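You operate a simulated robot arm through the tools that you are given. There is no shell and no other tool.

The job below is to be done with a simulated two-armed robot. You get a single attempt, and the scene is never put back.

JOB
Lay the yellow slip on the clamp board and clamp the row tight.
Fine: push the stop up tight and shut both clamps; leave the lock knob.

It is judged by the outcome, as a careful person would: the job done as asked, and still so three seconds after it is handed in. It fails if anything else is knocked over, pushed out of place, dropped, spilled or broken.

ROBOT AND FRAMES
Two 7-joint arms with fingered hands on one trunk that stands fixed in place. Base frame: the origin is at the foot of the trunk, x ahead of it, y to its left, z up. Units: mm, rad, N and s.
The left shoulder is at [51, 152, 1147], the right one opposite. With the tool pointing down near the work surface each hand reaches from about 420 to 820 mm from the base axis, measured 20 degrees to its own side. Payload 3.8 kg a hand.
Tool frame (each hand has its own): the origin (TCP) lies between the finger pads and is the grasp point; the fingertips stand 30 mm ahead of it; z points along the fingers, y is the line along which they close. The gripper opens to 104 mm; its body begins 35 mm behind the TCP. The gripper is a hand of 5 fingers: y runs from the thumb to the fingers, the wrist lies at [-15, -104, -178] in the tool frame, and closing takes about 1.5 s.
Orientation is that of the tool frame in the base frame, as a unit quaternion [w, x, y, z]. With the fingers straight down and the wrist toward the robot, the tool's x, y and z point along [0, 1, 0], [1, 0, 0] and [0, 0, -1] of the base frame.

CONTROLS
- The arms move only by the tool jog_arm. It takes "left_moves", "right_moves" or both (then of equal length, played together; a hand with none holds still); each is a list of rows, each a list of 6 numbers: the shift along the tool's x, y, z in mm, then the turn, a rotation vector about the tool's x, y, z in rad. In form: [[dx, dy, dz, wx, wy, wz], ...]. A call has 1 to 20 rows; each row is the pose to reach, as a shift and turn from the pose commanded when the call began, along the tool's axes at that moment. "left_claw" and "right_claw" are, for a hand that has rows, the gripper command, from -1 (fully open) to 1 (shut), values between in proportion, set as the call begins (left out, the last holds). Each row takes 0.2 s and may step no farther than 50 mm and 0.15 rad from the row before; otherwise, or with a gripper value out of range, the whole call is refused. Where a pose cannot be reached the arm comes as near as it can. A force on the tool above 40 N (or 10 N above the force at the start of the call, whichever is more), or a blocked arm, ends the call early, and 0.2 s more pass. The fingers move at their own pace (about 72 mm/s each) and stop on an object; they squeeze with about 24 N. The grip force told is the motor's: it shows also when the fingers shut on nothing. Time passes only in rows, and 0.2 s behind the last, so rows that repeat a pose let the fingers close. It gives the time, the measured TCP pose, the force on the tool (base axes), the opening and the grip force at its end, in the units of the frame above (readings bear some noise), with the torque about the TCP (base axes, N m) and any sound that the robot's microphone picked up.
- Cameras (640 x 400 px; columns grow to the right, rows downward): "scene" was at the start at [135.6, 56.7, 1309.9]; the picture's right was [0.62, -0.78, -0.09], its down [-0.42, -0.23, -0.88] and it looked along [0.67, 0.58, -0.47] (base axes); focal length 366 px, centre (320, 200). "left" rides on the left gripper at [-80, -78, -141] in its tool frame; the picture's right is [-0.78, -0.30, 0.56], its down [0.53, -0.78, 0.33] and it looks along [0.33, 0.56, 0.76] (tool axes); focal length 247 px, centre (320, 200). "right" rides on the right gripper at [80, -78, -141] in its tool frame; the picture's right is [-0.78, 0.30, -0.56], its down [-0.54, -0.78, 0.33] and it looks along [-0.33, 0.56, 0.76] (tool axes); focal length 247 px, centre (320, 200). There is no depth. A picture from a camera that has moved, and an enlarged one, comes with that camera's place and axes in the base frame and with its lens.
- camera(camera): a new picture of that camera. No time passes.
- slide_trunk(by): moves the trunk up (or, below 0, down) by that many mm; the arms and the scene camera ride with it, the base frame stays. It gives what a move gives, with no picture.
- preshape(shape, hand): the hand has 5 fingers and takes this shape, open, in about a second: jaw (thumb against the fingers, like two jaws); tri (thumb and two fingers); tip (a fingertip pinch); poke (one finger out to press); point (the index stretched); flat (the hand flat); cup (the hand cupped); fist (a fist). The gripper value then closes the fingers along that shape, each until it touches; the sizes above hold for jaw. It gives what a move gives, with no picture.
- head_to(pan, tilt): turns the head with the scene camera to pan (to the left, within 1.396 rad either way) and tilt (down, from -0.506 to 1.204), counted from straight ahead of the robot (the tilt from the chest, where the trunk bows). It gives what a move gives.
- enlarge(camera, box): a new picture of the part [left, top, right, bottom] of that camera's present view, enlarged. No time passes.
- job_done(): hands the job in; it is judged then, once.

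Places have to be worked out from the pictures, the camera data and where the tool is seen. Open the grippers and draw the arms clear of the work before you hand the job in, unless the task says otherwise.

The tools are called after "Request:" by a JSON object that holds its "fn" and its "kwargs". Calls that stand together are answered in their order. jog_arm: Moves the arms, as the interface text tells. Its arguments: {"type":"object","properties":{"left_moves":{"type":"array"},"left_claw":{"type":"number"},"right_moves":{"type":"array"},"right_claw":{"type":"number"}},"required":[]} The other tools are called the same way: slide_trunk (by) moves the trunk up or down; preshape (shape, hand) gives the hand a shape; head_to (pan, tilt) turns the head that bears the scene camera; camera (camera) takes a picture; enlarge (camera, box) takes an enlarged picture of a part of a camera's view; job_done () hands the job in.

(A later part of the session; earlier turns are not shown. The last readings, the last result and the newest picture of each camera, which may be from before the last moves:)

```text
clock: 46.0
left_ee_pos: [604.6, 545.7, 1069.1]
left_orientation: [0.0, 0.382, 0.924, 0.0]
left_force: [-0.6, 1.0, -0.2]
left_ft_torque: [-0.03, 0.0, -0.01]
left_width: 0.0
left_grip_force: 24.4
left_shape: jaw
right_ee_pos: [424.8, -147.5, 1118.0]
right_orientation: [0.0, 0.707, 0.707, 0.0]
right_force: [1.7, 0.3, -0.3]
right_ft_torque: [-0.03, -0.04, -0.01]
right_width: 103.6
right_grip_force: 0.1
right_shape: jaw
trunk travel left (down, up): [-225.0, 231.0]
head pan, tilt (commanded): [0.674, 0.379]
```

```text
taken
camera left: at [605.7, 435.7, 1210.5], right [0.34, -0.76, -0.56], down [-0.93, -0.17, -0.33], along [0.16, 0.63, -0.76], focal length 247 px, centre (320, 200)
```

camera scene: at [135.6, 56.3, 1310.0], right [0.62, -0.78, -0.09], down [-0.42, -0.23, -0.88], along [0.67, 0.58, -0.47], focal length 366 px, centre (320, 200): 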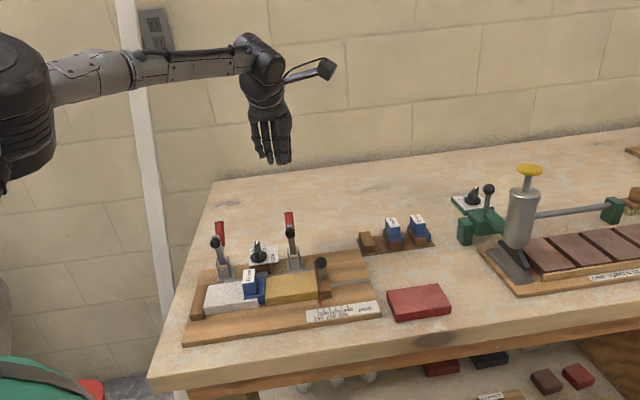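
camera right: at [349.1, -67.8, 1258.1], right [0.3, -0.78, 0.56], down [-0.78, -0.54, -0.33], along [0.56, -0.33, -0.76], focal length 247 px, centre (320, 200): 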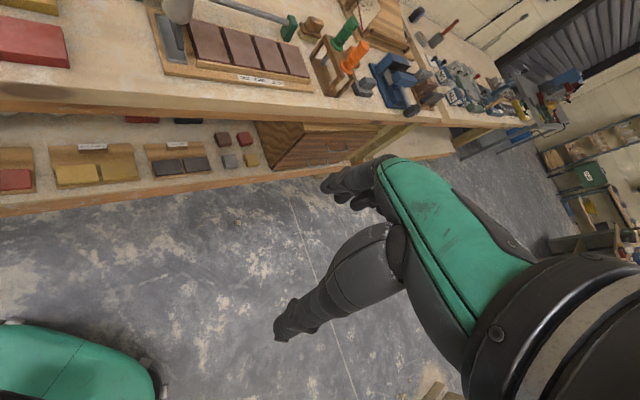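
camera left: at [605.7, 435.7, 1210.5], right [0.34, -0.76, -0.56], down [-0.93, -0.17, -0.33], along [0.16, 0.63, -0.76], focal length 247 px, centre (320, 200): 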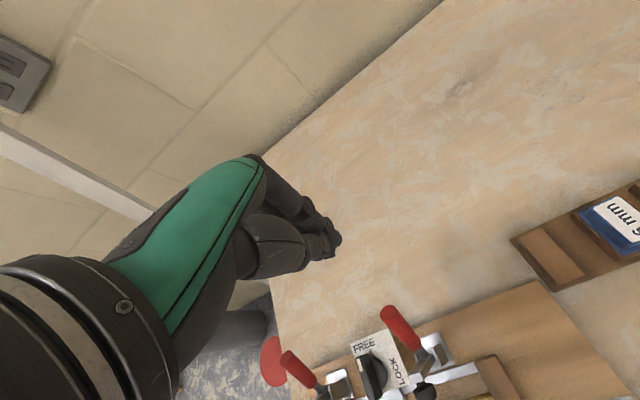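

From behind, clamp 2's handle tip is near (567,518,~955), and the lock knob's top is near z 920, so I'll work at z≈960 to pass over the knob. I descend behind the handle.

Request:
{"fn": "jog_arm", "kwargs": {"left_moves": [[2, 0, 25, 0, 0, 0], [4, 0, 50, 0, 0, 0], [4, 0, 75, 0, 0, 0], [4, 0, 95, 0, 0, 0], [4, 0, 108, 0, 0, 0]]}}

Request:
{"fn": "camera", "kwargs": {"camera": "left"}}

Request:
{"fn": "enlarge", "kwargs": {"camera": "scene", "box": [200, 160, 360, 310]}}

```text
clock: 47.2
left_ee_pos: [601.7, 549.1, 959.7]
left_orientation: [0.0, 0.383, 0.924, -0.001]
left_force: [-0.9, 0.7, 0.6]
left_ft_torque: [0.02, -0.02, 0.01]
left_width: 0.1
left_grip_force: 24.0
left_shape: jaw
right_ee_pos: [424.8, -146.8, 1117.2]
right_orientation: [0.0, 0.707, 0.707, -0.001]
right_force: [-0.4, 0.0, -0.3]
right_ft_torque: [0.01, 0.0, -0.04]
right_width: 103.6
right_grip_force: 0.1
right_shape: jaw
trunk travel left (down, up): [-225.0, 231.0]
head pan, tilt (commanded): [0.674, 0.379]
```

```text
taken
camera left: at [603.3, 439.5, 1101.5], right [0.34, -0.76, -0.56], down [-0.93, -0.17, -0.33], along [0.16, 0.63, -0.76], focal length 247 px, centre (320, 200)
```

left: 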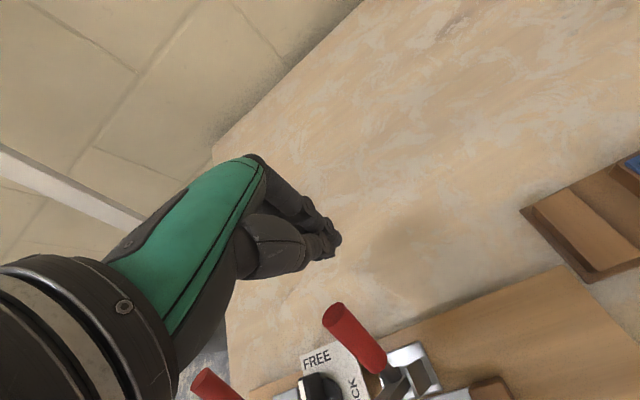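

```text
2.67 times, centred on (280, 235) of scene
camera zoom: at [135.8, 56.7, 1309.9], right [0.62, -0.78, -0.09], down [-0.42, -0.23, -0.88], along [0.67, 0.58, -0.47], focal length 975 px, centre (427, 107)
```

zoom: 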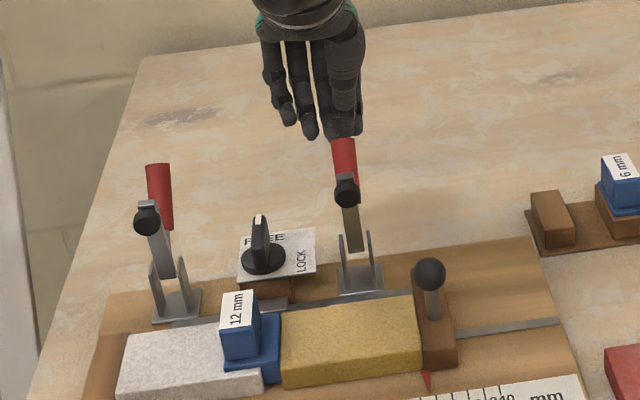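

The thumb is right behind the handle tip and in line with it. I push toward the front (tool −y) 35 mm and look at how the lever moves.

Request:
{"fn": "jog_arm", "kwargs": {"left_moves": [[0, -5, 0, 0, 0, 0], [0, -10, 0, 0, 0, 0], [0, -15, 0, 0, 0, 0], [0, -20, 0, 0, 0, 0], [0, -25, 0, 0, 0, 0], [0, -30, 0, 0, 0, 0], [0, -35, 0, 0, 0, 0]]}}

Request:
{"fn": "enlarge", "kwargs": {"camera": "scene", "box": [200, 160, 360, 310]}}

Request:
{"fn": "camera", "kwargs": {"camera": "left"}}

```text
clock: 48.8
left_ee_pos: [580.0, 526.3, 961.8]
left_orientation: [0.002, 0.382, 0.924, 0.001]
left_force: [11.4, 10.0, 5.2]
left_ft_torque: [-0.01, 0.03, 0.01]
left_width: 0.0
left_grip_force: 23.9
left_shape: jaw
right_ee_pos: [426.5, -145.4, 1117.3]
right_orientation: [0.0, 0.707, 0.707, 0.0]
right_force: [-0.2, 0.4, -0.4]
right_ft_torque: [0.01, 0.0, 0.01]
right_width: 103.8
right_grip_force: 0.0
right_shape: jaw
trunk travel left (down, up): [-225.0, 231.0]
head pan, tilt (commanded): [0.674, 0.379]
```

```text
2.67 times, centred on (280, 235) of scene
camera zoom: at [137.5, 58.3, 1309.8], right [0.62, -0.78, -0.09], down [-0.42, -0.23, -0.88], along [0.67, 0.58, -0.47], focal length 975 px, centre (427, 107)
```

zoom: 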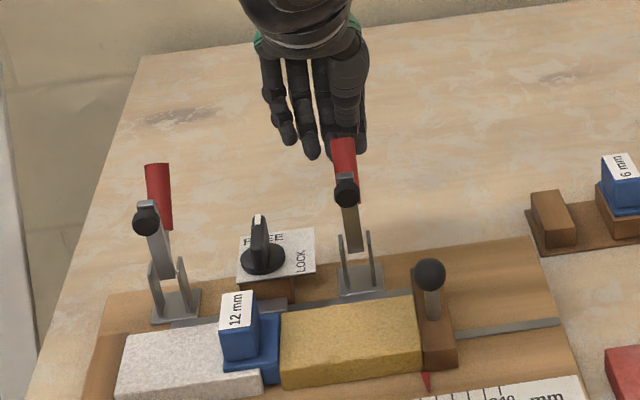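

```text
taken
camera left: at [580.5, 415.4, 1102.5], right [0.34, -0.76, -0.56], down [-0.93, -0.17, -0.34], along [0.16, 0.63, -0.76], focal length 247 px, centre (320, 200)
```

left: 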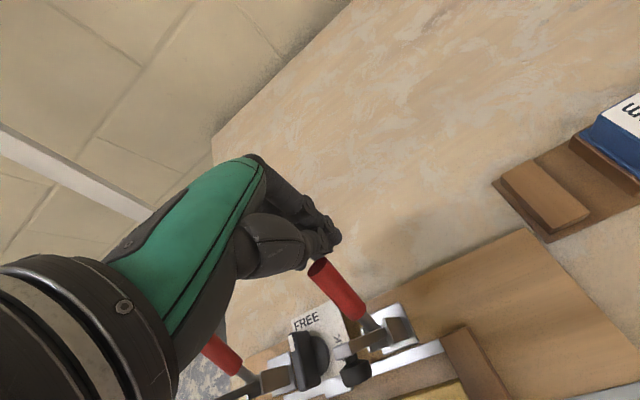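

The thumb presses on the handle with about 15 N and it hasn't moved yet. I push slightly harder, in small steps.

Request:
{"fn": "jog_arm", "kwargs": {"left_moves": [[0, -2, 0, 0, 0, 0], [0, -4, 0, 0, 0, 0], [0, -6, 0, 0, 0, 0]]}}

Request:
{"fn": "enlarge", "kwargs": {"camera": "scene", "box": [250, 180, 340, 280]}}

Request:
{"fn": "enlarge", "kwargs": {"camera": "left", "box": [200, 160, 480, 400]}}

```text
clock: 49.6
left_ee_pos: [575.7, 521.9, 961.0]
left_orientation: [0.001, 0.383, 0.924, 0.0]
left_force: [20.9, 16.7, 11.6]
left_ft_torque: [-0.07, 0.09, 0.01]
left_width: 0.0
left_grip_force: 23.9
left_shape: jaw
right_ee_pos: [427.2, -145.8, 1117.3]
right_orientation: [0.0, 0.708, 0.707, -0.002]
right_force: [0.3, 0.5, 0.7]
right_ft_torque: [-0.02, -0.03, -0.01]
right_width: 103.7
right_grip_force: 0.0
right_shape: jaw
trunk travel left (down, up): [-225.0, 231.0]
head pan, tilt (commanded): [0.674, 0.379]
```

```text
4.00 times, centred on (295, 230) of scene
camera zoom: at [138.3, 58.7, 1309.6], right [0.62, -0.78, -0.09], down [-0.42, -0.23, -0.88], along [0.67, 0.58, -0.47], focal length 1462 px, centre (420, 80)
```

zoom: 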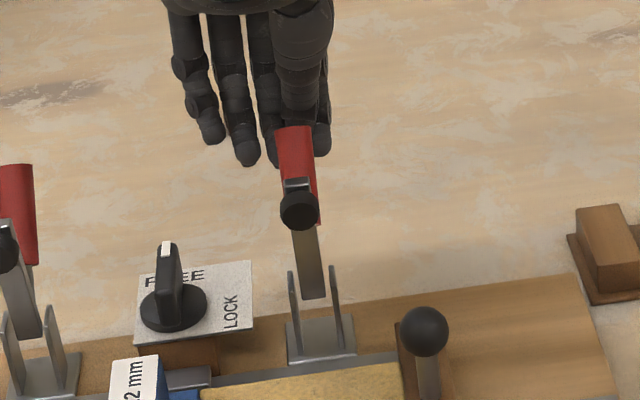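

```text
1.67 times, centred on (340, 280) of left
camera zoom: at [577.0, 412.1, 1101.7], right [0.34, -0.76, -0.56], down [-0.93, -0.17, -0.33], along [0.16, 0.63, -0.76], focal length 412 px, centre (287, 67)
```

zoom: 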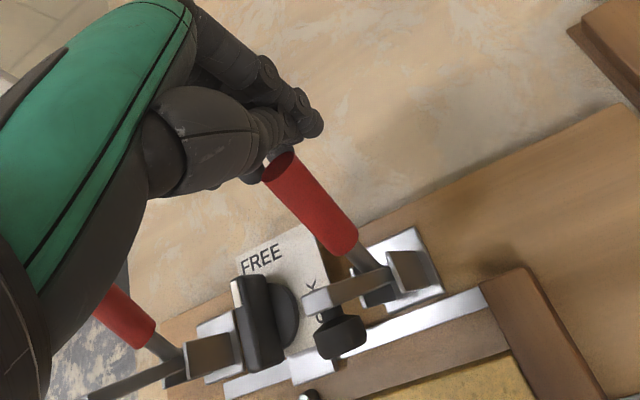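

At 29 N forward the handle tip hasn't moved at all, so this is evidently a horizontal-type toggle: handle and arm both up when open, and the handle goes back and down to shut. I release, back away and lift to check nothing shifted.

Request:
{"fn": "jog_arm", "kwargs": {"left_moves": [[0, 5, 0, 0, 0, 0], [0, 15, 0, 0, 0, 0], [0, 30, 0, 0, 0, 0], [0, 35, -30, 0, 0, 0], [0, 35, -70, 0, 0, 0], [0, 35, -100, 0, 0, 0]]}}

Request:
{"fn": "enlarge", "kwargs": {"camera": "scene", "box": [170, 190, 400, 350]}}

Request:
{"fn": "enlarge", "kwargs": {"camera": "left", "box": [250, 250, 480, 400]}}

```text
clock: 51.0
left_ee_pos: [597.6, 544.0, 1060.8]
left_orientation: [-0.001, 0.382, 0.924, -0.001]
left_force: [0.1, 0.7, -0.7]
left_ft_torque: [-0.02, 0.0, 0.02]
left_width: 0.2
left_grip_force: 24.6
left_shape: jaw
right_ee_pos: [424.5, -146.8, 1117.5]
right_orientation: [0.0, 0.707, 0.707, 0.0]
right_force: [-0.2, 0.3, 0.3]
right_ft_torque: [0.01, 0.01, 0.01]
right_width: 103.4
right_grip_force: 0.1
right_shape: jaw
trunk travel left (down, up): [-225.0, 231.0]
head pan, tilt (commanded): [0.674, 0.379]
```

```text
2.50 times, centred on (285, 270) of scene
camera zoom: at [135.7, 56.4, 1309.9], right [0.62, -0.78, -0.09], down [-0.42, -0.23, -0.88], along [0.67, 0.58, -0.47], focal length 914 px, centre (408, 25)
```

zoom: 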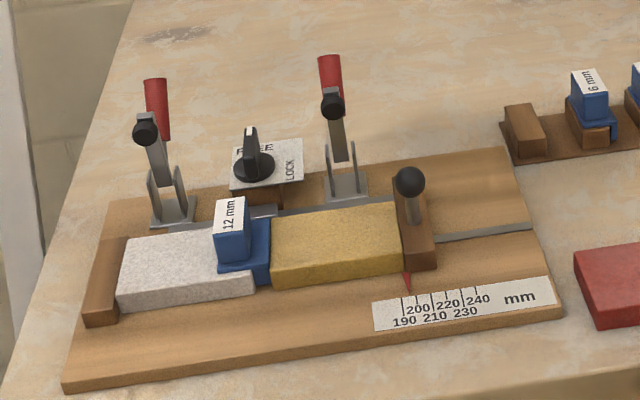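

```text
2.67 times, centred on (365, 325) of left
camera zoom: at [598.4, 432.9, 1202.1], right [0.34, -0.76, -0.56], down [-0.93, -0.17, -0.33], along [0.16, 0.63, -0.76], focal length 659 px, centre (200, -133)
```

zoom: 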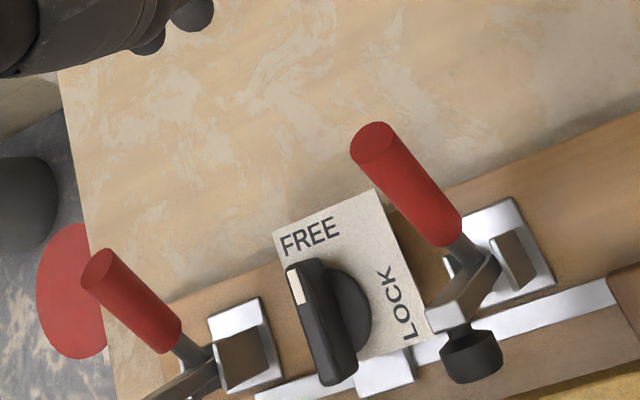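

Nothing has shifted, and the view from above shows handle and arm as a "V" on one bracket. I'll test pushing the handle backward from its front side with the ring finger, keeping the thumb to the right of the lever; moving above the gap between arm and handle.

Request:
{"fn": "jog_arm", "kwargs": {"left_moves": [[-7, -20, 0, 0, 0, 0], [-14, -40, 0, 0, 0, 0], [-21, -60, 0, 0, 0, 0], [-28, -80, 0, 0, 0, 0], [-28, -80, 20, 0, 0, 0], [-28, -80, 45, 0, 0, 0]]}}

Request:
{"fn": "camera", "kwargs": {"camera": "left"}}

Request:
{"fn": "enlarge", "kwargs": {"camera": "scene", "box": [240, 150, 360, 270]}}

```text
clock: 52.4
left_ee_pos: [561.0, 468.6, 1015.6]
left_orientation: [-0.001, 0.382, 0.924, 0.0]
left_force: [-0.5, -0.1, 0.6]
left_ft_torque: [-0.03, 0.02, 0.0]
left_width: 0.4
left_grip_force: 23.3
left_shape: jaw
right_ee_pos: [425.5, -147.4, 1117.0]
right_orientation: [0.0, 0.706, 0.708, 0.0]
right_force: [-0.7, -0.1, -0.6]
right_ft_torque: [-0.01, 0.03, -0.02]
right_width: 103.4
right_grip_force: 0.0
right_shape: jaw
trunk travel left (down, up): [-225.0, 231.0]
head pan, tilt (commanded): [0.674, 0.379]
```

```text
taken
camera left: at [561.4, 359.0, 1156.1], right [0.34, -0.76, -0.56], down [-0.93, -0.17, -0.33], along [0.16, 0.63, -0.76], focal length 247 px, centre (320, 200)
```

left: 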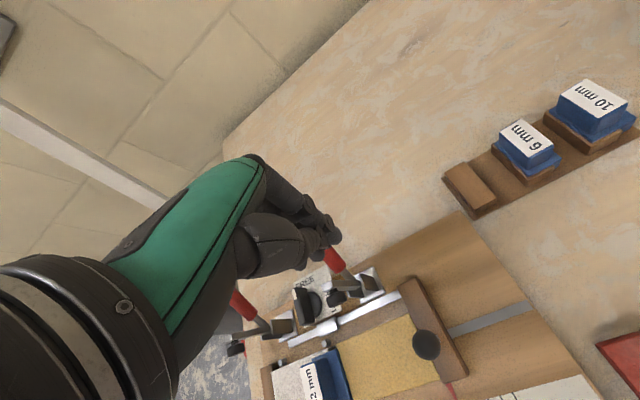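

```text
3.33 times, centred on (300, 210) of scene
camera zoom: at [136.1, 57.0, 1309.8], right [0.62, -0.78, -0.09], down [-0.42, -0.23, -0.88], along [0.67, 0.58, -0.47], focal length 1218 px, centre (387, 167)
```

zoom: 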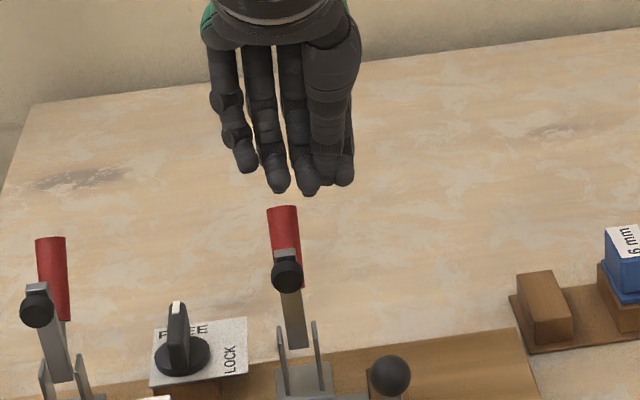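

The ring finger is in line with the handle. I lower slowly to z≈978 so its tip sits just in front of the handle's upper end, watching for contact.

Request:
{"fn": "jog_arm", "kwargs": {"left_moves": [[0, 0, 8, 0, 0, 0], [0, 0, 16, 0, 0, 0], [0, 0, 24, 0, 0, 0], [0, 0, 31, 0, 0, 0], [0, 0, 38, 0, 0, 0]]}}

Request:
{"fn": "enlarge", "kwargs": {"camera": "scene", "box": [240, 170, 360, 280]}}

Request:
{"fn": "enlarge", "kwargs": {"camera": "left", "box": [240, 160, 440, 360]}}

```text
clock: 53.6
left_ee_pos: [560.7, 466.7, 977.4]
left_orientation: [0.0, 0.383, 0.924, 0.001]
left_force: [0.0, -0.4, -0.1]
left_ft_torque: [-0.01, -0.01, 0.03]
left_width: 0.0
left_grip_force: 24.0
left_shape: jaw
right_ee_pos: [424.6, -148.2, 1117.5]
right_orientation: [-0.001, 0.707, 0.707, 0.0]
right_force: [-0.1, 1.0, 0.5]
right_ft_torque: [-0.03, -0.01, 0.03]
right_width: 103.6
right_grip_force: 0.1
right_shape: jaw
trunk travel left (down, up): [-225.0, 231.0]
head pan, tilt (commanded): [0.674, 0.379]
```

```text
3.64 times, centred on (300, 225) of scene
camera zoom: at [135.8, 56.6, 1309.9], right [0.62, -0.78, -0.09], down [-0.42, -0.23, -0.88], along [0.67, 0.58, -0.47], focal length 1329 px, centre (393, 109)
```

zoom: 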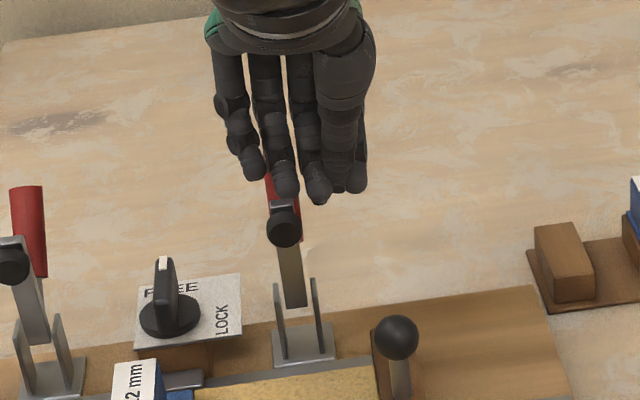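

```text
2.00 times, centred on (340, 260) of left
camera zoom: at [561.9, 357.6, 1118.4], right [0.34, -0.76, -0.56], down [-0.93, -0.17, -0.33], along [0.16, 0.63, -0.76], focal length 494 px, centre (280, 80)
```

zoom: 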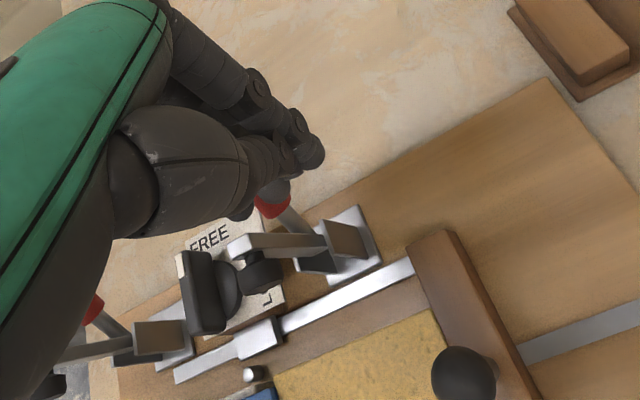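

No contact; the ring fingertip is between arm and handle. Now I push backward (+y) gently in 3 mm rows.

Request:
{"fn": "jog_arm", "kwargs": {"left_moves": [[0, 3, 0, 0, 0, 0], [0, 6, 0, 0, 0, 0], [0, 9, 0, 0, 0, 0], [0, 12, 0, 0, 0, 0], [0, 15, 0, 0, 0, 0], [0, 18, 0, 0, 0, 0]]}}

Request:
{"fn": "enlarge", "kwargs": {"camera": "scene", "box": [240, 170, 360, 280]}}

Request:
{"fn": "enlarge", "kwargs": {"camera": "left", "box": [240, 160, 440, 360]}}

```text
clock: 55.0
left_ee_pos: [573.9, 480.7, 977.8]
left_orientation: [0.0, 0.383, 0.924, -0.002]
left_force: [-0.4, -0.2, -0.7]
left_ft_torque: [0.01, -0.01, -0.01]
left_width: 0.3
left_grip_force: 23.9
left_shape: jaw
right_ee_pos: [425.2, -146.9, 1117.5]
right_orientation: [0.0, 0.707, 0.707, 0.001]
right_force: [-0.4, 0.0, 0.1]
right_ft_torque: [-0.01, 0.01, -0.01]
right_width: 103.8
right_grip_force: 0.0
right_shape: jaw
trunk travel left (down, up): [-225.0, 231.0]
head pan, tilt (commanded): [0.674, 0.379]
```

```text
3.64 times, centred on (300, 225) of scene
camera zoom: at [135.8, 56.6, 1309.9], right [0.62, -0.78, -0.09], down [-0.42, -0.23, -0.88], along [0.67, 0.58, -0.47], focal length 1329 px, centre (393, 109)
```

zoom: 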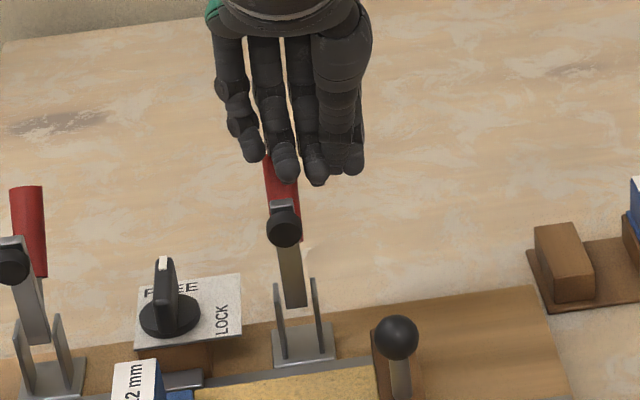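

```text
2.00 times, centred on (340, 260) of left
camera zoom: at [575.2, 370.6, 1119.0], right [0.34, -0.76, -0.56], down [-0.93, -0.17, -0.33], along [0.16, 0.63, -0.76], focal length 494 px, centre (280, 80)
```

zoom: 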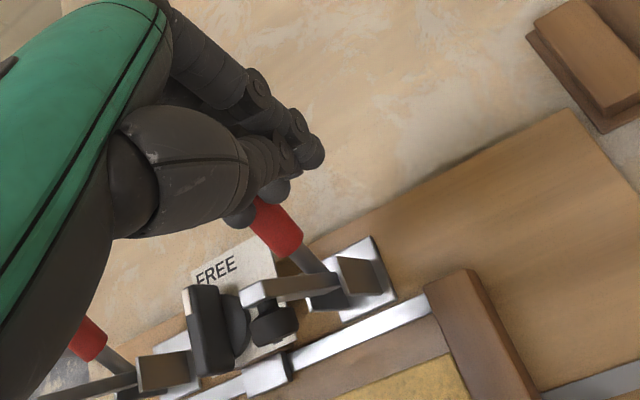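

Still no contact; I continue back another 15 mm.

Request:
{"fn": "jog_arm", "kwargs": {"left_moves": [[0, 3, 0, 0, 0, 0], [0, 6, 0, 0, 0, 0], [0, 9, 0, 0, 0, 0], [0, 12, 0, 0, 0, 0], [0, 15, 0, 0, 0, 0]]}}

Request:
{"fn": "enlarge", "kwargs": {"camera": "scene", "box": [240, 170, 360, 280]}}

Request:
{"fn": "enlarge", "kwargs": {"camera": "left", "box": [240, 160, 440, 360]}}

```text
clock: 56.2
left_ee_pos: [584.0, 491.8, 977.4]
left_orientation: [0.0, 0.383, 0.924, 0.001]
left_force: [-1.0, -0.8, 1.0]
left_ft_torque: [-0.05, 0.01, 0.01]
left_width: 0.2
left_grip_force: 24.1
left_shape: jaw
right_ee_pos: [424.6, -147.2, 1117.2]
right_orientation: [0.001, 0.707, 0.707, 0.0]
right_force: [0.9, 0.1, -0.3]
right_ft_torque: [0.05, 0.0, -0.02]
right_width: 103.8
right_grip_force: 0.0
right_shape: jaw
trunk travel left (down, up): [-225.0, 231.0]
head pan, tilt (commanded): [0.674, 0.379]
```

```text
3.64 times, centred on (300, 225) of scene
camera zoom: at [135.6, 56.5, 1309.9], right [0.62, -0.78, -0.09], down [-0.42, -0.23, -0.88], along [0.67, 0.58, -0.47], focal length 1329 px, centre (393, 109)
```

zoom: 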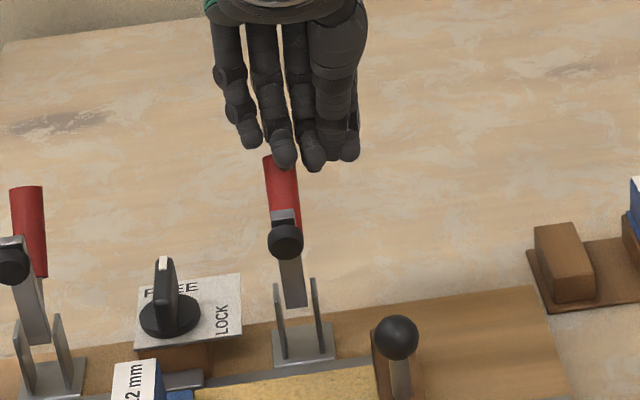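

```text
2.00 times, centred on (340, 260) of left
camera zoom: at [585.0, 381.5, 1119.0], right [0.34, -0.76, -0.56], down [-0.93, -0.17, -0.33], along [0.16, 0.63, -0.76], focal length 494 px, centre (280, 80)
```

zoom: 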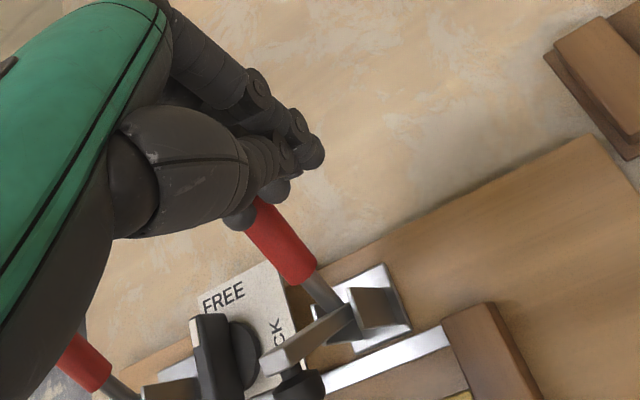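

Confirmed: the handle moves back and the arm tips forward, with very little force. I follow the handle along its arc, back and down.

Request:
{"fn": "jog_arm", "kwargs": {"left_moves": [[0, 4, 1, 0, 0, 0], [0, 8, 3, 0, 0, 0], [0, 12, 5, 0, 0, 0], [0, 16, 9, 0, 0, 0], [0, 20, 14, 0, 0, 0], [0, 23, 18, 0, 0, 0]]}}

Request:
{"fn": "enlarge", "kwargs": {"camera": "scene", "box": [240, 170, 360, 280]}}

Request:
{"fn": "enlarge", "kwargs": {"camera": "left", "box": [240, 160, 440, 360]}}

```text
clock: 57.6
left_ee_pos: [600.9, 508.2, 958.3]
left_orientation: [0.0, 0.383, 0.924, 0.0]
left_force: [-0.5, 0.6, -0.5]
left_ft_torque: [-0.02, 0.03, 0.03]
left_width: 0.0
left_grip_force: 23.9
left_shape: jaw
right_ee_pos: [424.4, -147.6, 1117.1]
right_orientation: [0.0, 0.707, 0.708, -0.001]
right_force: [0.3, -0.3, -0.4]
right_ft_torque: [-0.04, 0.02, -0.01]
right_width: 103.7
right_grip_force: 0.1
right_shape: jaw
trunk travel left (down, up): [-225.0, 231.0]
head pan, tilt (commanded): [0.674, 0.379]
```

```text
3.64 times, centred on (300, 225) of scene
camera zoom: at [135.8, 56.7, 1309.9], right [0.62, -0.78, -0.09], down [-0.42, -0.23, -0.88], along [0.67, 0.58, -0.47], focal length 1329 px, centre (393, 109)
```

zoom: 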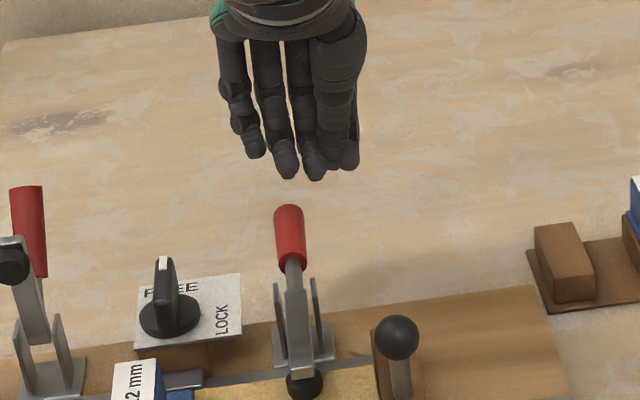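

```text
2.00 times, centred on (340, 260) of left
camera zoom: at [601.5, 398.0, 1099.7], right [0.34, -0.76, -0.56], down [-0.93, -0.17, -0.33], along [0.16, 0.63, -0.76], focal length 494 px, centre (280, 80)
```

zoom: 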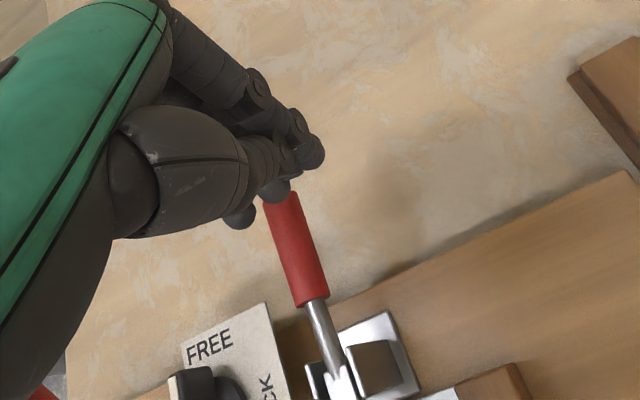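

The lever went over: the arm is down on the yellow slip and the handle has dropped back. I zoom in to see whether it is fully shut or needs pressing home.

Request:
{"fn": "enlarge", "kwargs": {"camera": "scene", "box": [260, 210, 340, 290]}}

Request:
{"fn": "camera", "kwargs": {"camera": "left"}}

```text
5.00 times, centred on (300, 250) of scene
camera zoom: at [135.8, 56.7, 1309.9], right [0.62, -0.78, -0.09], down [-0.42, -0.23, -0.88], along [0.67, 0.58, -0.47], focal length 1828 px, centre (420, -50)
```

zoom: 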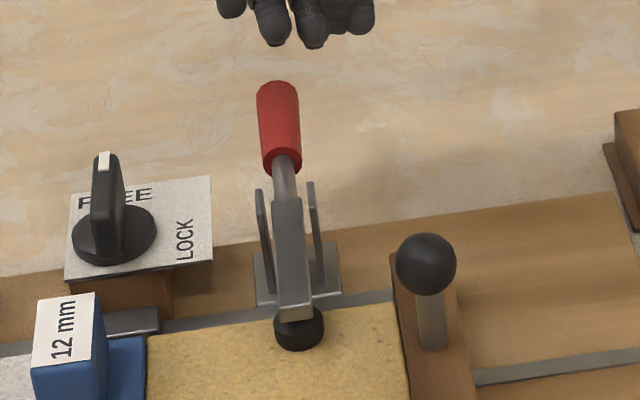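

```text
taken
camera left: at [601.5, 398.0, 1099.7], right [0.34, -0.76, -0.56], down [-0.93, -0.17, -0.33], along [0.16, 0.63, -0.76], focal length 247 px, centre (320, 200)
```

left: 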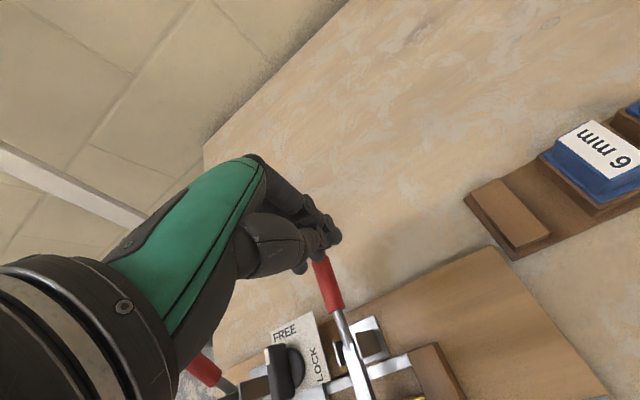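

The arm is down and its pad sits on the yellow slip, handle tip near (587,535,902), still about 15° up and no click heard. I shift so thumb and index tips are over the handle and press it down in small steps.

Request:
{"fn": "jog_arm", "kwargs": {"left_moves": [[0, 0, -10, 0, 0, 0], [14, 0, -10, 0, 0, 0], [28, 0, -10, 0, 0, 0], [28, 0, 0, 0, 0, 0], [28, 0, 8, 0, 0, 0]]}}

Request:
{"fn": "enlarge", "kwargs": {"camera": "scene", "box": [240, 170, 360, 280]}}

Request:
{"fn": "enlarge", "kwargs": {"camera": "left", "box": [240, 160, 440, 360]}}

```text
clock: 58.8
left_ee_pos: [581.0, 528.4, 951.2]
left_orientation: [-0.001, 0.383, 0.924, 0.0]
left_force: [0.3, -0.4, 0.4]
left_ft_torque: [-0.04, 0.03, 0.01]
left_width: 0.0
left_grip_force: 24.0
left_shape: jaw
right_ee_pos: [424.3, -146.5, 1117.5]
right_orientation: [0.0, 0.706, 0.708, 0.0]
right_force: [0.9, 0.6, 0.3]
right_ft_torque: [-0.01, -0.03, 0.0]
right_width: 103.7
right_grip_force: 0.0
right_shape: jaw
trunk travel left (down, up): [-225.0, 231.0]
head pan, tilt (commanded): [0.674, 0.379]
```

```text
3.64 times, centred on (300, 225) of scene
camera zoom: at [135.8, 56.8, 1309.9], right [0.62, -0.78, -0.09], down [-0.42, -0.23, -0.88], along [0.67, 0.58, -0.47], focal length 1329 px, centre (393, 109)
```

zoom: 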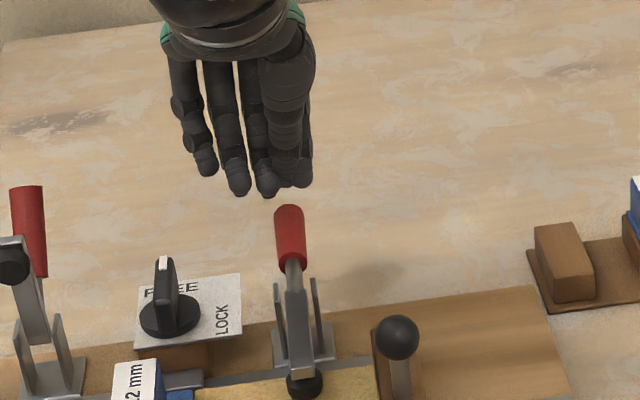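

```text
2.00 times, centred on (340, 260) of left
camera zoom: at [582.0, 417.7, 1092.3], right [0.34, -0.76, -0.56], down [-0.93, -0.17, -0.33], along [0.16, 0.63, -0.76], focal length 494 px, centre (280, 80)
```

zoom: 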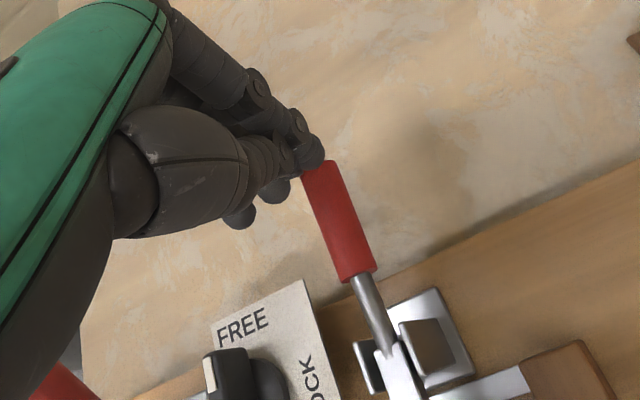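

The fingertips are directly above the handle's end. I press down in 3 mm rows and read the force.

Request:
{"fn": "jog_arm", "kwargs": {"left_moves": [[0, 0, 3, 0, 0, 0], [0, 0, 6, 0, 0, 0], [0, 0, 9, 0, 0, 0], [0, 0, 12, 0, 0, 0]]}}

Request:
{"fn": "jog_arm", "kwargs": {"left_moves": [[0, 0, 3, 0, 0, 0], [0, 0, 6, 0, 0, 0]]}}

Request:
{"fn": "enlarge", "kwargs": {"camera": "scene", "box": [240, 170, 360, 280]}}

```text
clock: 59.8
left_ee_pos: [581.0, 527.5, 937.9]
left_orientation: [0.0, 0.382, 0.924, 0.0]
left_force: [-0.7, 0.2, -0.1]
left_ft_torque: [-0.03, -0.02, 0.04]
left_width: 0.2
left_grip_force: 23.5
left_shape: jaw
right_ee_pos: [424.5, -146.9, 1117.1]
right_orientation: [0.0, 0.708, 0.707, 0.0]
right_force: [-0.5, 0.0, 0.3]
right_ft_torque: [0.0, 0.0, 0.03]
right_width: 103.2
right_grip_force: 0.1
right_shape: jaw
trunk travel left (down, up): [-225.0, 231.0]
head pan, tilt (commanded): [0.674, 0.379]
```

```text
clock: 60.4
left_ee_pos: [579.3, 528.0, 935.5]
left_orientation: [0.001, 0.382, 0.924, 0.002]
left_force: [-1.7, 4.7, 11.1]
left_ft_torque: [0.21, 0.09, -0.03]
left_width: 0.0
left_grip_force: 23.3
left_shape: jaw
right_ee_pos: [423.3, -147.1, 1118.4]
right_orientation: [0.0, 0.707, 0.708, 0.002]
right_force: [-0.2, 0.7, 0.5]
right_ft_torque: [-0.03, 0.0, 0.02]
right_width: 103.8
right_grip_force: 0.0
right_shape: jaw
trunk travel left (down, up): [-225.0, 231.0]
head pan, tilt (commanded): [0.674, 0.379]
```

```text
3.64 times, centred on (300, 225) of scene
camera zoom: at [133.7, 56.2, 1310.4], right [0.62, -0.78, -0.09], down [-0.42, -0.23, -0.88], along [0.67, 0.58, -0.47], focal length 1329 px, centre (393, 109)
```

zoom: 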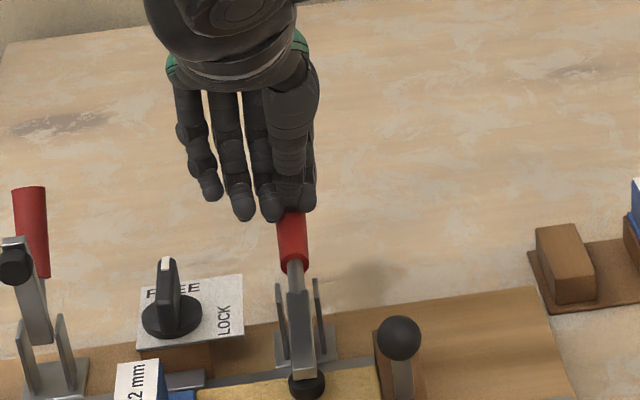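

Contact at z≈936 with 11 N. I keep pressing in 2 mm steps to see if the handle goes further or clicks.

Request:
{"fn": "jog_arm", "kwargs": {"left_moves": [[0, 0, 2, 0, 0, 0], [0, 0, 4, 0, 0, 0]]}}

Request:
{"fn": "jog_arm", "kwargs": {"left_moves": [[0, 0, 2, 0, 0, 0], [0, 0, 4, 0, 0, 0]]}}

Request:
{"fn": "enlarge", "kwargs": {"camera": "scene", "box": [240, 170, 360, 290]}}

```text
clock: 61.0
left_ee_pos: [580.3, 527.7, 936.2]
left_orientation: [0.004, 0.383, 0.924, 0.005]
left_force: [-1.3, 13.9, 32.2]
left_ft_torque: [0.53, 0.11, -0.12]
left_width: 0.0
left_grip_force: 23.7
left_shape: jaw
right_ee_pos: [421.7, -147.3, 1119.7]
right_orientation: [0.001, 0.707, 0.707, 0.002]
right_force: [0.1, 0.1, 0.2]
right_ft_torque: [0.0, 0.02, 0.0]
right_width: 103.7
right_grip_force: 0.1
right_shape: jaw
trunk travel left (down, up): [-225.0, 231.0]
head pan, tilt (commanded): [0.674, 0.379]
```

```text
clock: 61.6
left_ee_pos: [581.5, 528.8, 933.9]
left_orientation: [0.006, 0.382, 0.924, 0.007]
left_force: [-11.5, 6.9, 22.2]
left_ft_torque: [0.36, 0.38, -0.03]
left_width: 0.1
left_grip_force: 24.2
left_shape: jaw
right_ee_pos: [422.2, -149.2, 1118.2]
right_orientation: [0.001, 0.707, 0.707, 0.002]
right_force: [0.1, -0.6, 0.4]
right_ft_torque: [0.02, -0.02, 0.02]
right_width: 103.8
right_grip_force: 0.0
right_shape: jaw
trunk travel left (down, up): [-225.0, 231.0]
head pan, tilt (commanded): [0.674, 0.379]
stopped in row 2 (left hand): the force on the tool passed its limit at 46 N (the readings are from after the stop); the commanded pose is now the measured one
```

```text
3.33 times, centred on (300, 230) of scene
camera zoom: at [131.4, 55.3, 1310.1], right [0.62, -0.78, -0.09], down [-0.41, -0.23, -0.88], along [0.67, 0.58, -0.47], focal length 1218 px, centre (387, 100)
```

zoom: 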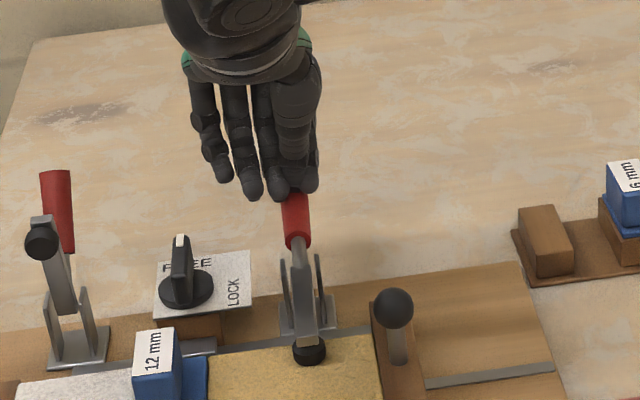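

The handle doesn't yield further even at 46 N, so clamp 2 is at its shut stop. I lift off and check it.

Request:
{"fn": "jog_arm", "kwargs": {"left_moves": [[0, 0, -5, 0, 0, 0], [0, 0, -20, 0, 0, 0], [0, 0, -45, 0, 0, 0], [0, 0, -75, 0, 0, 0], [0, 0, -105, 0, 0, 0], [0, 0, -125, 0, 0, 0]]}}

Request:
{"fn": "enlarge", "kwargs": {"camera": "scene", "box": [250, 200, 350, 310]}}

Request:
{"fn": "enlarge", "kwargs": {"camera": "scene", "box": [170, 190, 400, 350]}}

Request:
{"fn": "enlarge", "kwargs": {"camera": "left", "box": [220, 220, 480, 400]}}

```text
clock: 63.0
left_ee_pos: [582.0, 528.6, 1055.0]
left_orientation: [0.003, 0.383, 0.924, 0.004]
left_force: [-0.4, 0.7, -0.2]
left_ft_torque: [-0.01, -0.02, 0.02]
left_width: 0.1
left_grip_force: 24.3
left_shape: jaw
right_ee_pos: [424.7, -148.4, 1118.3]
right_orientation: [0.0, 0.707, 0.708, 0.0]
right_force: [0.2, 0.1, 0.4]
right_ft_torque: [-0.01, -0.02, -0.01]
right_width: 103.6
right_grip_force: 0.0
right_shape: jaw
trunk travel left (down, up): [-225.0, 231.0]
head pan, tilt (commanded): [0.674, 0.379]
```

```text
3.64 times, centred on (300, 255) of scene
camera zoom: at [135.2, 56.5, 1310.0], right [0.62, -0.78, -0.09], down [-0.42, -0.23, -0.88], along [0.67, 0.58, -0.47], focal length 1329 px, centre (393, 0)
```

zoom: 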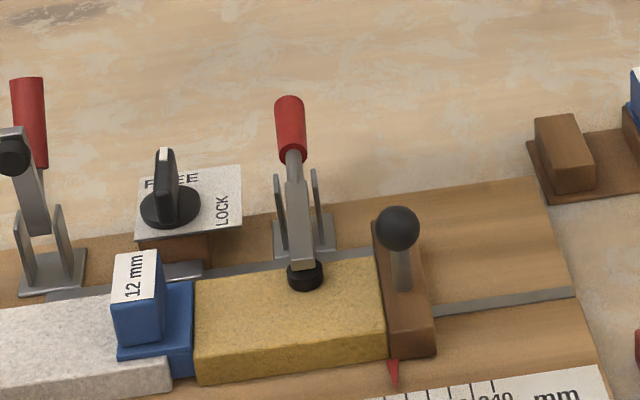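

```text
2.50 times, centred on (285, 270) of scene
camera zoom: at [135.2, 56.5, 1310.0], right [0.62, -0.78, -0.09], down [-0.42, -0.23, -0.88], along [0.67, 0.58, -0.47], focal length 914 px, centre (408, 25)
```

zoom: 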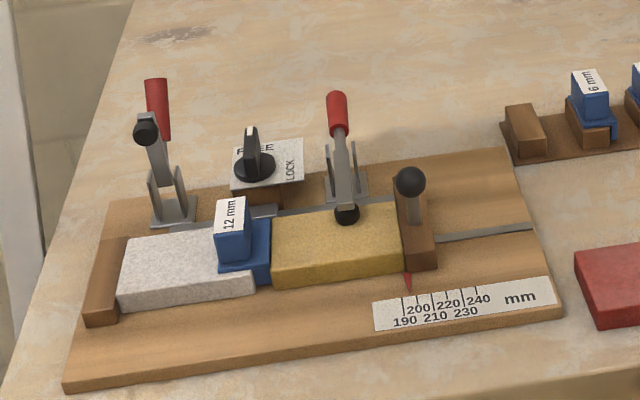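

```text
2.22 times, centred on (350, 310) of left
camera zoom: at [581.5, 417.6, 1196.0], right [0.34, -0.76, -0.56], down [-0.92, -0.17, -0.34], along [0.16, 0.63, -0.76], focal length 549 px, centre (253, -44)
```

zoom: 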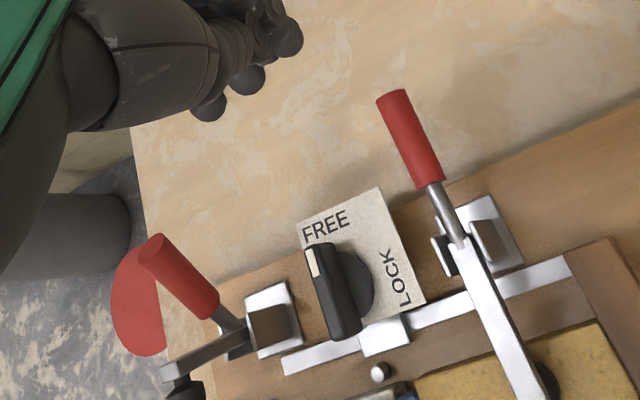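

Clamp 2 is shut with its pad on the yellow slip and the pointer unchanged. Clamp 1's handle tip is near (468,611,959), so I repeat the same manoeuvre there: move above the gap between its arm and handle, ring finger in line.

Request:
{"fn": "jog_arm", "kwargs": {"left_moves": [[20, -10, 0, 0, 0, 0], [45, -22, 0, 0, 0, 0], [70, -35, 0, 0, 0, 0], [95, -48, 0, 0, 0, 0], [110, -57, 0, 0, 0, 0], [110, -57, 20, 0, 0, 0], [110, -57, 40, 0, 0, 0]]}}

Request:
{"fn": "enlarge", "kwargs": {"camera": "scene", "box": [170, 150, 290, 270]}}

Request:
{"fn": "enlarge", "kwargs": {"camera": "left", "box": [220, 160, 480, 400]}}

```text
clock: 64.6
left_ee_pos: [466.2, 565.1, 1013.8]
left_orientation: [0.004, 0.383, 0.924, 0.004]
left_force: [-0.5, 0.2, -0.9]
left_ft_torque: [-0.01, 0.01, 0.01]
left_width: 0.0
left_grip_force: 24.3
left_shape: jaw
right_ee_pos: [424.8, -147.0, 1118.3]
right_orientation: [0.0, 0.707, 0.707, 0.0]
right_force: [0.2, -0.9, -0.3]
right_ft_torque: [-0.01, 0.01, 0.0]
right_width: 103.4
right_grip_force: 0.1
right_shape: jaw
trunk travel left (down, up): [-225.0, 231.0]
head pan, tilt (commanded): [0.674, 0.379]
```

```text
3.33 times, centred on (230, 210) of scene
camera zoom: at [135.9, 57.1, 1309.9], right [0.62, -0.78, -0.09], down [-0.42, -0.23, -0.88], along [0.67, 0.58, -0.47], focal length 1218 px, centre (620, 167)
```

zoom: 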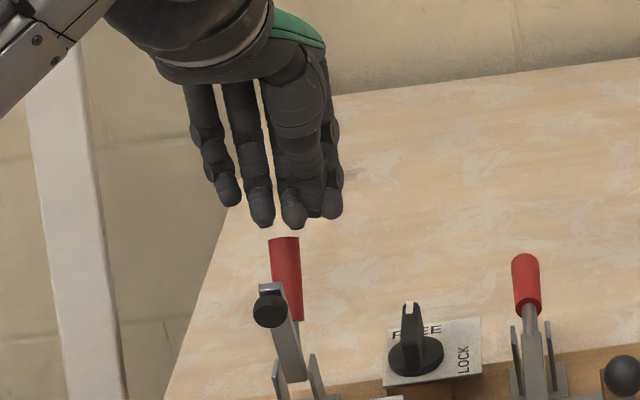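

```text
1.67 times, centred on (350, 280) of left
camera zoom: at [465.3, 455.0, 1154.8], right [0.34, -0.76, -0.56], down [-0.92, -0.17, -0.34], along [0.16, 0.63, -0.76], focal length 412 px, centre (270, 67)
```

zoom: 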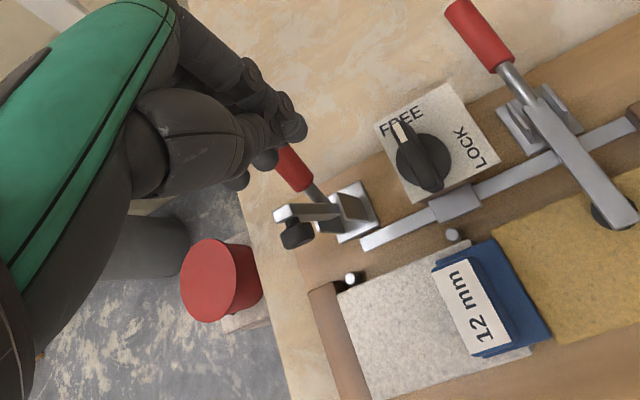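

This is a good top view of the row. I zoom to check how squarely the white slip, clip, and yellow slip sit.

Request:
{"fn": "enlarge", "kwargs": {"camera": "left", "box": [390, 250, 640, 400]}}

Request:
{"fn": "enlarge", "kwargs": {"camera": "scene", "box": [180, 250, 350, 345]}}

```text
2.56 times, centred on (515, 325) of left
camera zoom: at [465.3, 455.0, 1154.8], right [0.34, -0.76, -0.56], down [-0.92, -0.17, -0.34], along [0.16, 0.63, -0.76], focal length 632 px, centre (-179, -120)
```

zoom: 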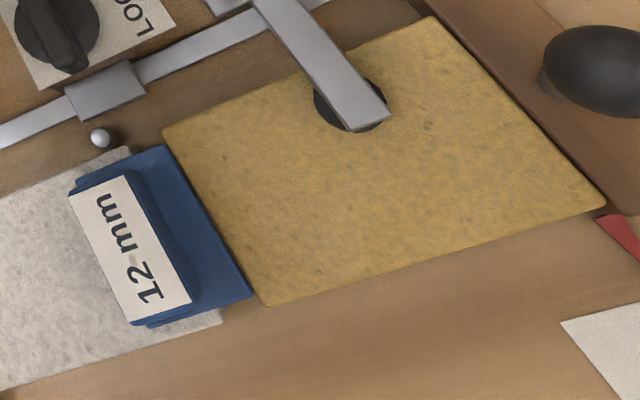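

```text
3.76 times, centred on (265, 298) of scene
camera zoom: at [135.9, 57.1, 1309.9], right [0.62, -0.78, -0.09], down [-0.42, -0.23, -0.88], along [0.67, 0.58, -0.47], focal length 1376 px, centre (527, -167)
```

zoom: 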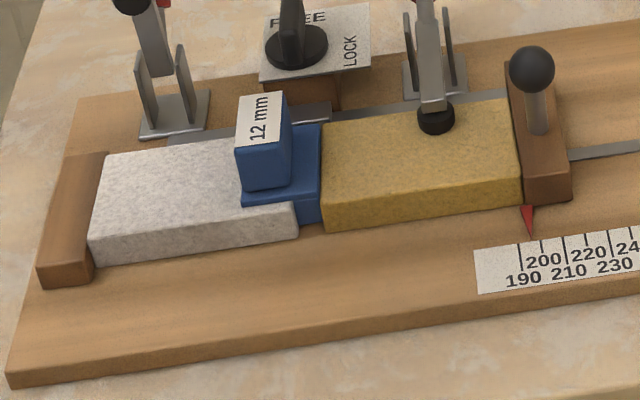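

The pieces sit flush: clip against yellow slip, yellow slip against the stop. Ring finger and clamp 1's handle are aligned within a few mm, so I lower slowly between arm and handle.

Request:
{"fn": "jog_arm", "kwargs": {"left_moves": [[-2, 0, 8, 0, 0, 0], [-2, 0, 16, 0, 0, 0], [-2, 0, 24, 0, 0, 0], [-2, 0, 31, 0, 0, 0], [-2, 0, 37, 0, 0, 0]]}}

Request:
{"fn": "enlarge", "kwargs": {"camera": "scene", "box": [170, 170, 290, 280]}}

Request:
{"fn": "enlarge", "kwargs": {"camera": "left", "box": [220, 160, 420, 360]}}

```text
clock: 65.8
left_ee_pos: [466.8, 563.6, 976.6]
left_orientation: [0.004, 0.383, 0.924, 0.004]
left_force: [-0.3, 0.4, -0.1]
left_ft_torque: [0.0, 0.02, -0.05]
left_width: 0.0
left_grip_force: 24.0
left_shape: jaw
right_ee_pos: [423.3, -146.8, 1117.5]
right_orientation: [0.0, 0.707, 0.707, 0.0]
right_force: [0.7, 0.3, -1.0]
right_ft_torque: [-0.01, 0.01, 0.0]
right_width: 103.3
right_grip_force: 0.0
right_shape: jaw
trunk travel left (down, up): [-225.0, 231.0]
head pan, tilt (commanded): [0.674, 0.379]
```

```text
3.64 times, centred on (230, 225) of scene
camera zoom: at [135.6, 56.7, 1309.9], right [0.62, -0.78, -0.09], down [-0.42, -0.23, -0.88], along [0.67, 0.58, -0.47], focal length 1329 px, centre (647, 109)
```

zoom: 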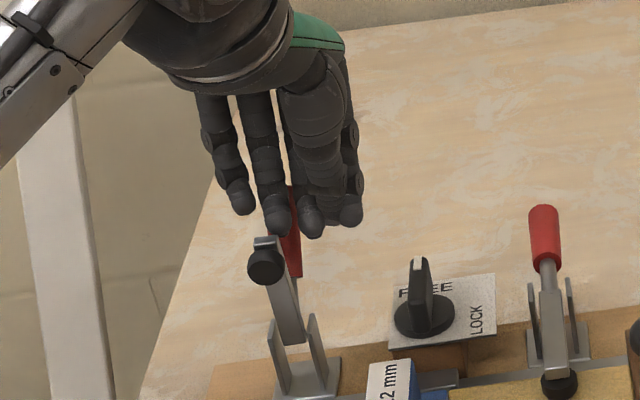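

```text
2.00 times, centred on (320, 260) of left
camera zoom: at [466.6, 453.3, 1118.1], right [0.34, -0.76, -0.56], down [-0.92, -0.17, -0.34], along [0.16, 0.63, -0.76], focal length 494 px, centre (320, 80)
```

zoom: 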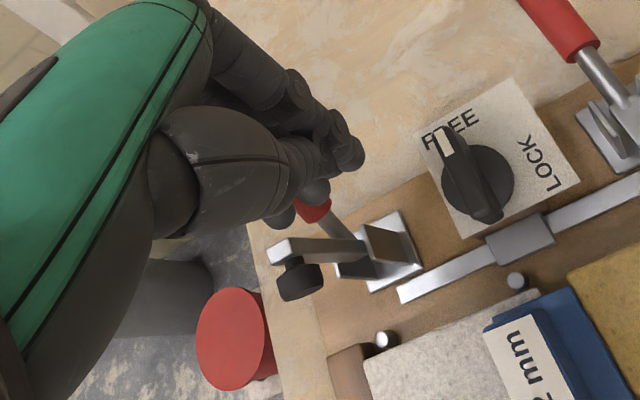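

Same arrangement as for clamp 2. I push back 33 mm as before, in small rows.

Request:
{"fn": "jog_arm", "kwargs": {"left_moves": [[0, 4, 0, 0, 0, 0], [0, 8, 0, 0, 0, 0], [0, 12, 0, 0, 0, 0], [0, 16, 0, 0, 0, 0], [0, 20, 0, 0, 0, 0], [0, 24, 0, 0, 0, 0], [0, 27, 0, 0, 0, 0], [0, 30, 0, 0, 0, 0], [0, 33, 0, 0, 0, 0]]}}

Request:
{"fn": "enlarge", "kwargs": {"camera": "scene", "box": [170, 170, 290, 280]}}

Request:
{"fn": "enlarge", "kwargs": {"camera": "left", "box": [220, 160, 420, 360]}}

```text
clock: 67.8
left_ee_pos: [490.1, 588.3, 977.5]
left_orientation: [0.003, 0.383, 0.924, 0.003]
left_force: [-0.6, -0.6, 0.7]
left_ft_torque: [-0.02, -0.02, 0.02]
left_width: 0.0
left_grip_force: 24.2
left_shape: jaw
right_ee_pos: [425.1, -147.2, 1117.4]
right_orientation: [0.001, 0.707, 0.707, 0.0]
right_force: [-0.3, -0.2, -0.7]
right_ft_torque: [0.01, -0.03, 0.07]
right_width: 103.6
right_grip_force: 0.0
right_shape: jaw
trunk travel left (down, up): [-225.0, 231.0]
head pan, tilt (commanded): [0.674, 0.379]
```

```text
3.64 times, centred on (230, 225) of scene
camera zoom: at [135.6, 56.4, 1309.9], right [0.62, -0.78, -0.09], down [-0.42, -0.23, -0.88], along [0.67, 0.58, -0.47], focal length 1329 px, centre (647, 109)
```

zoom: 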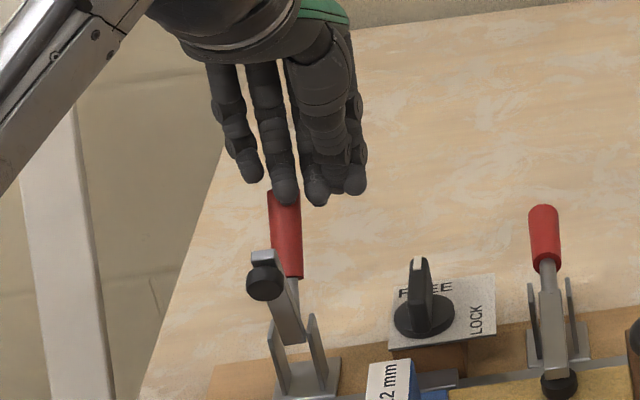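

```text
2.00 times, centred on (320, 260) of left
camera zoom: at [489.6, 476.9, 1117.7], right [0.34, -0.76, -0.56], down [-0.92, -0.17, -0.34], along [0.16, 0.63, -0.76], focal length 494 px, centre (320, 80)
```

zoom: 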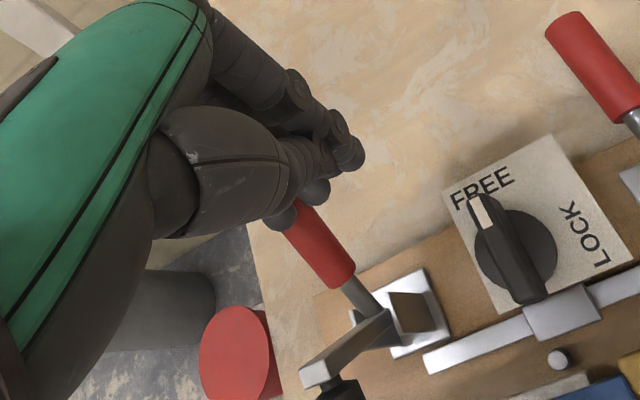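

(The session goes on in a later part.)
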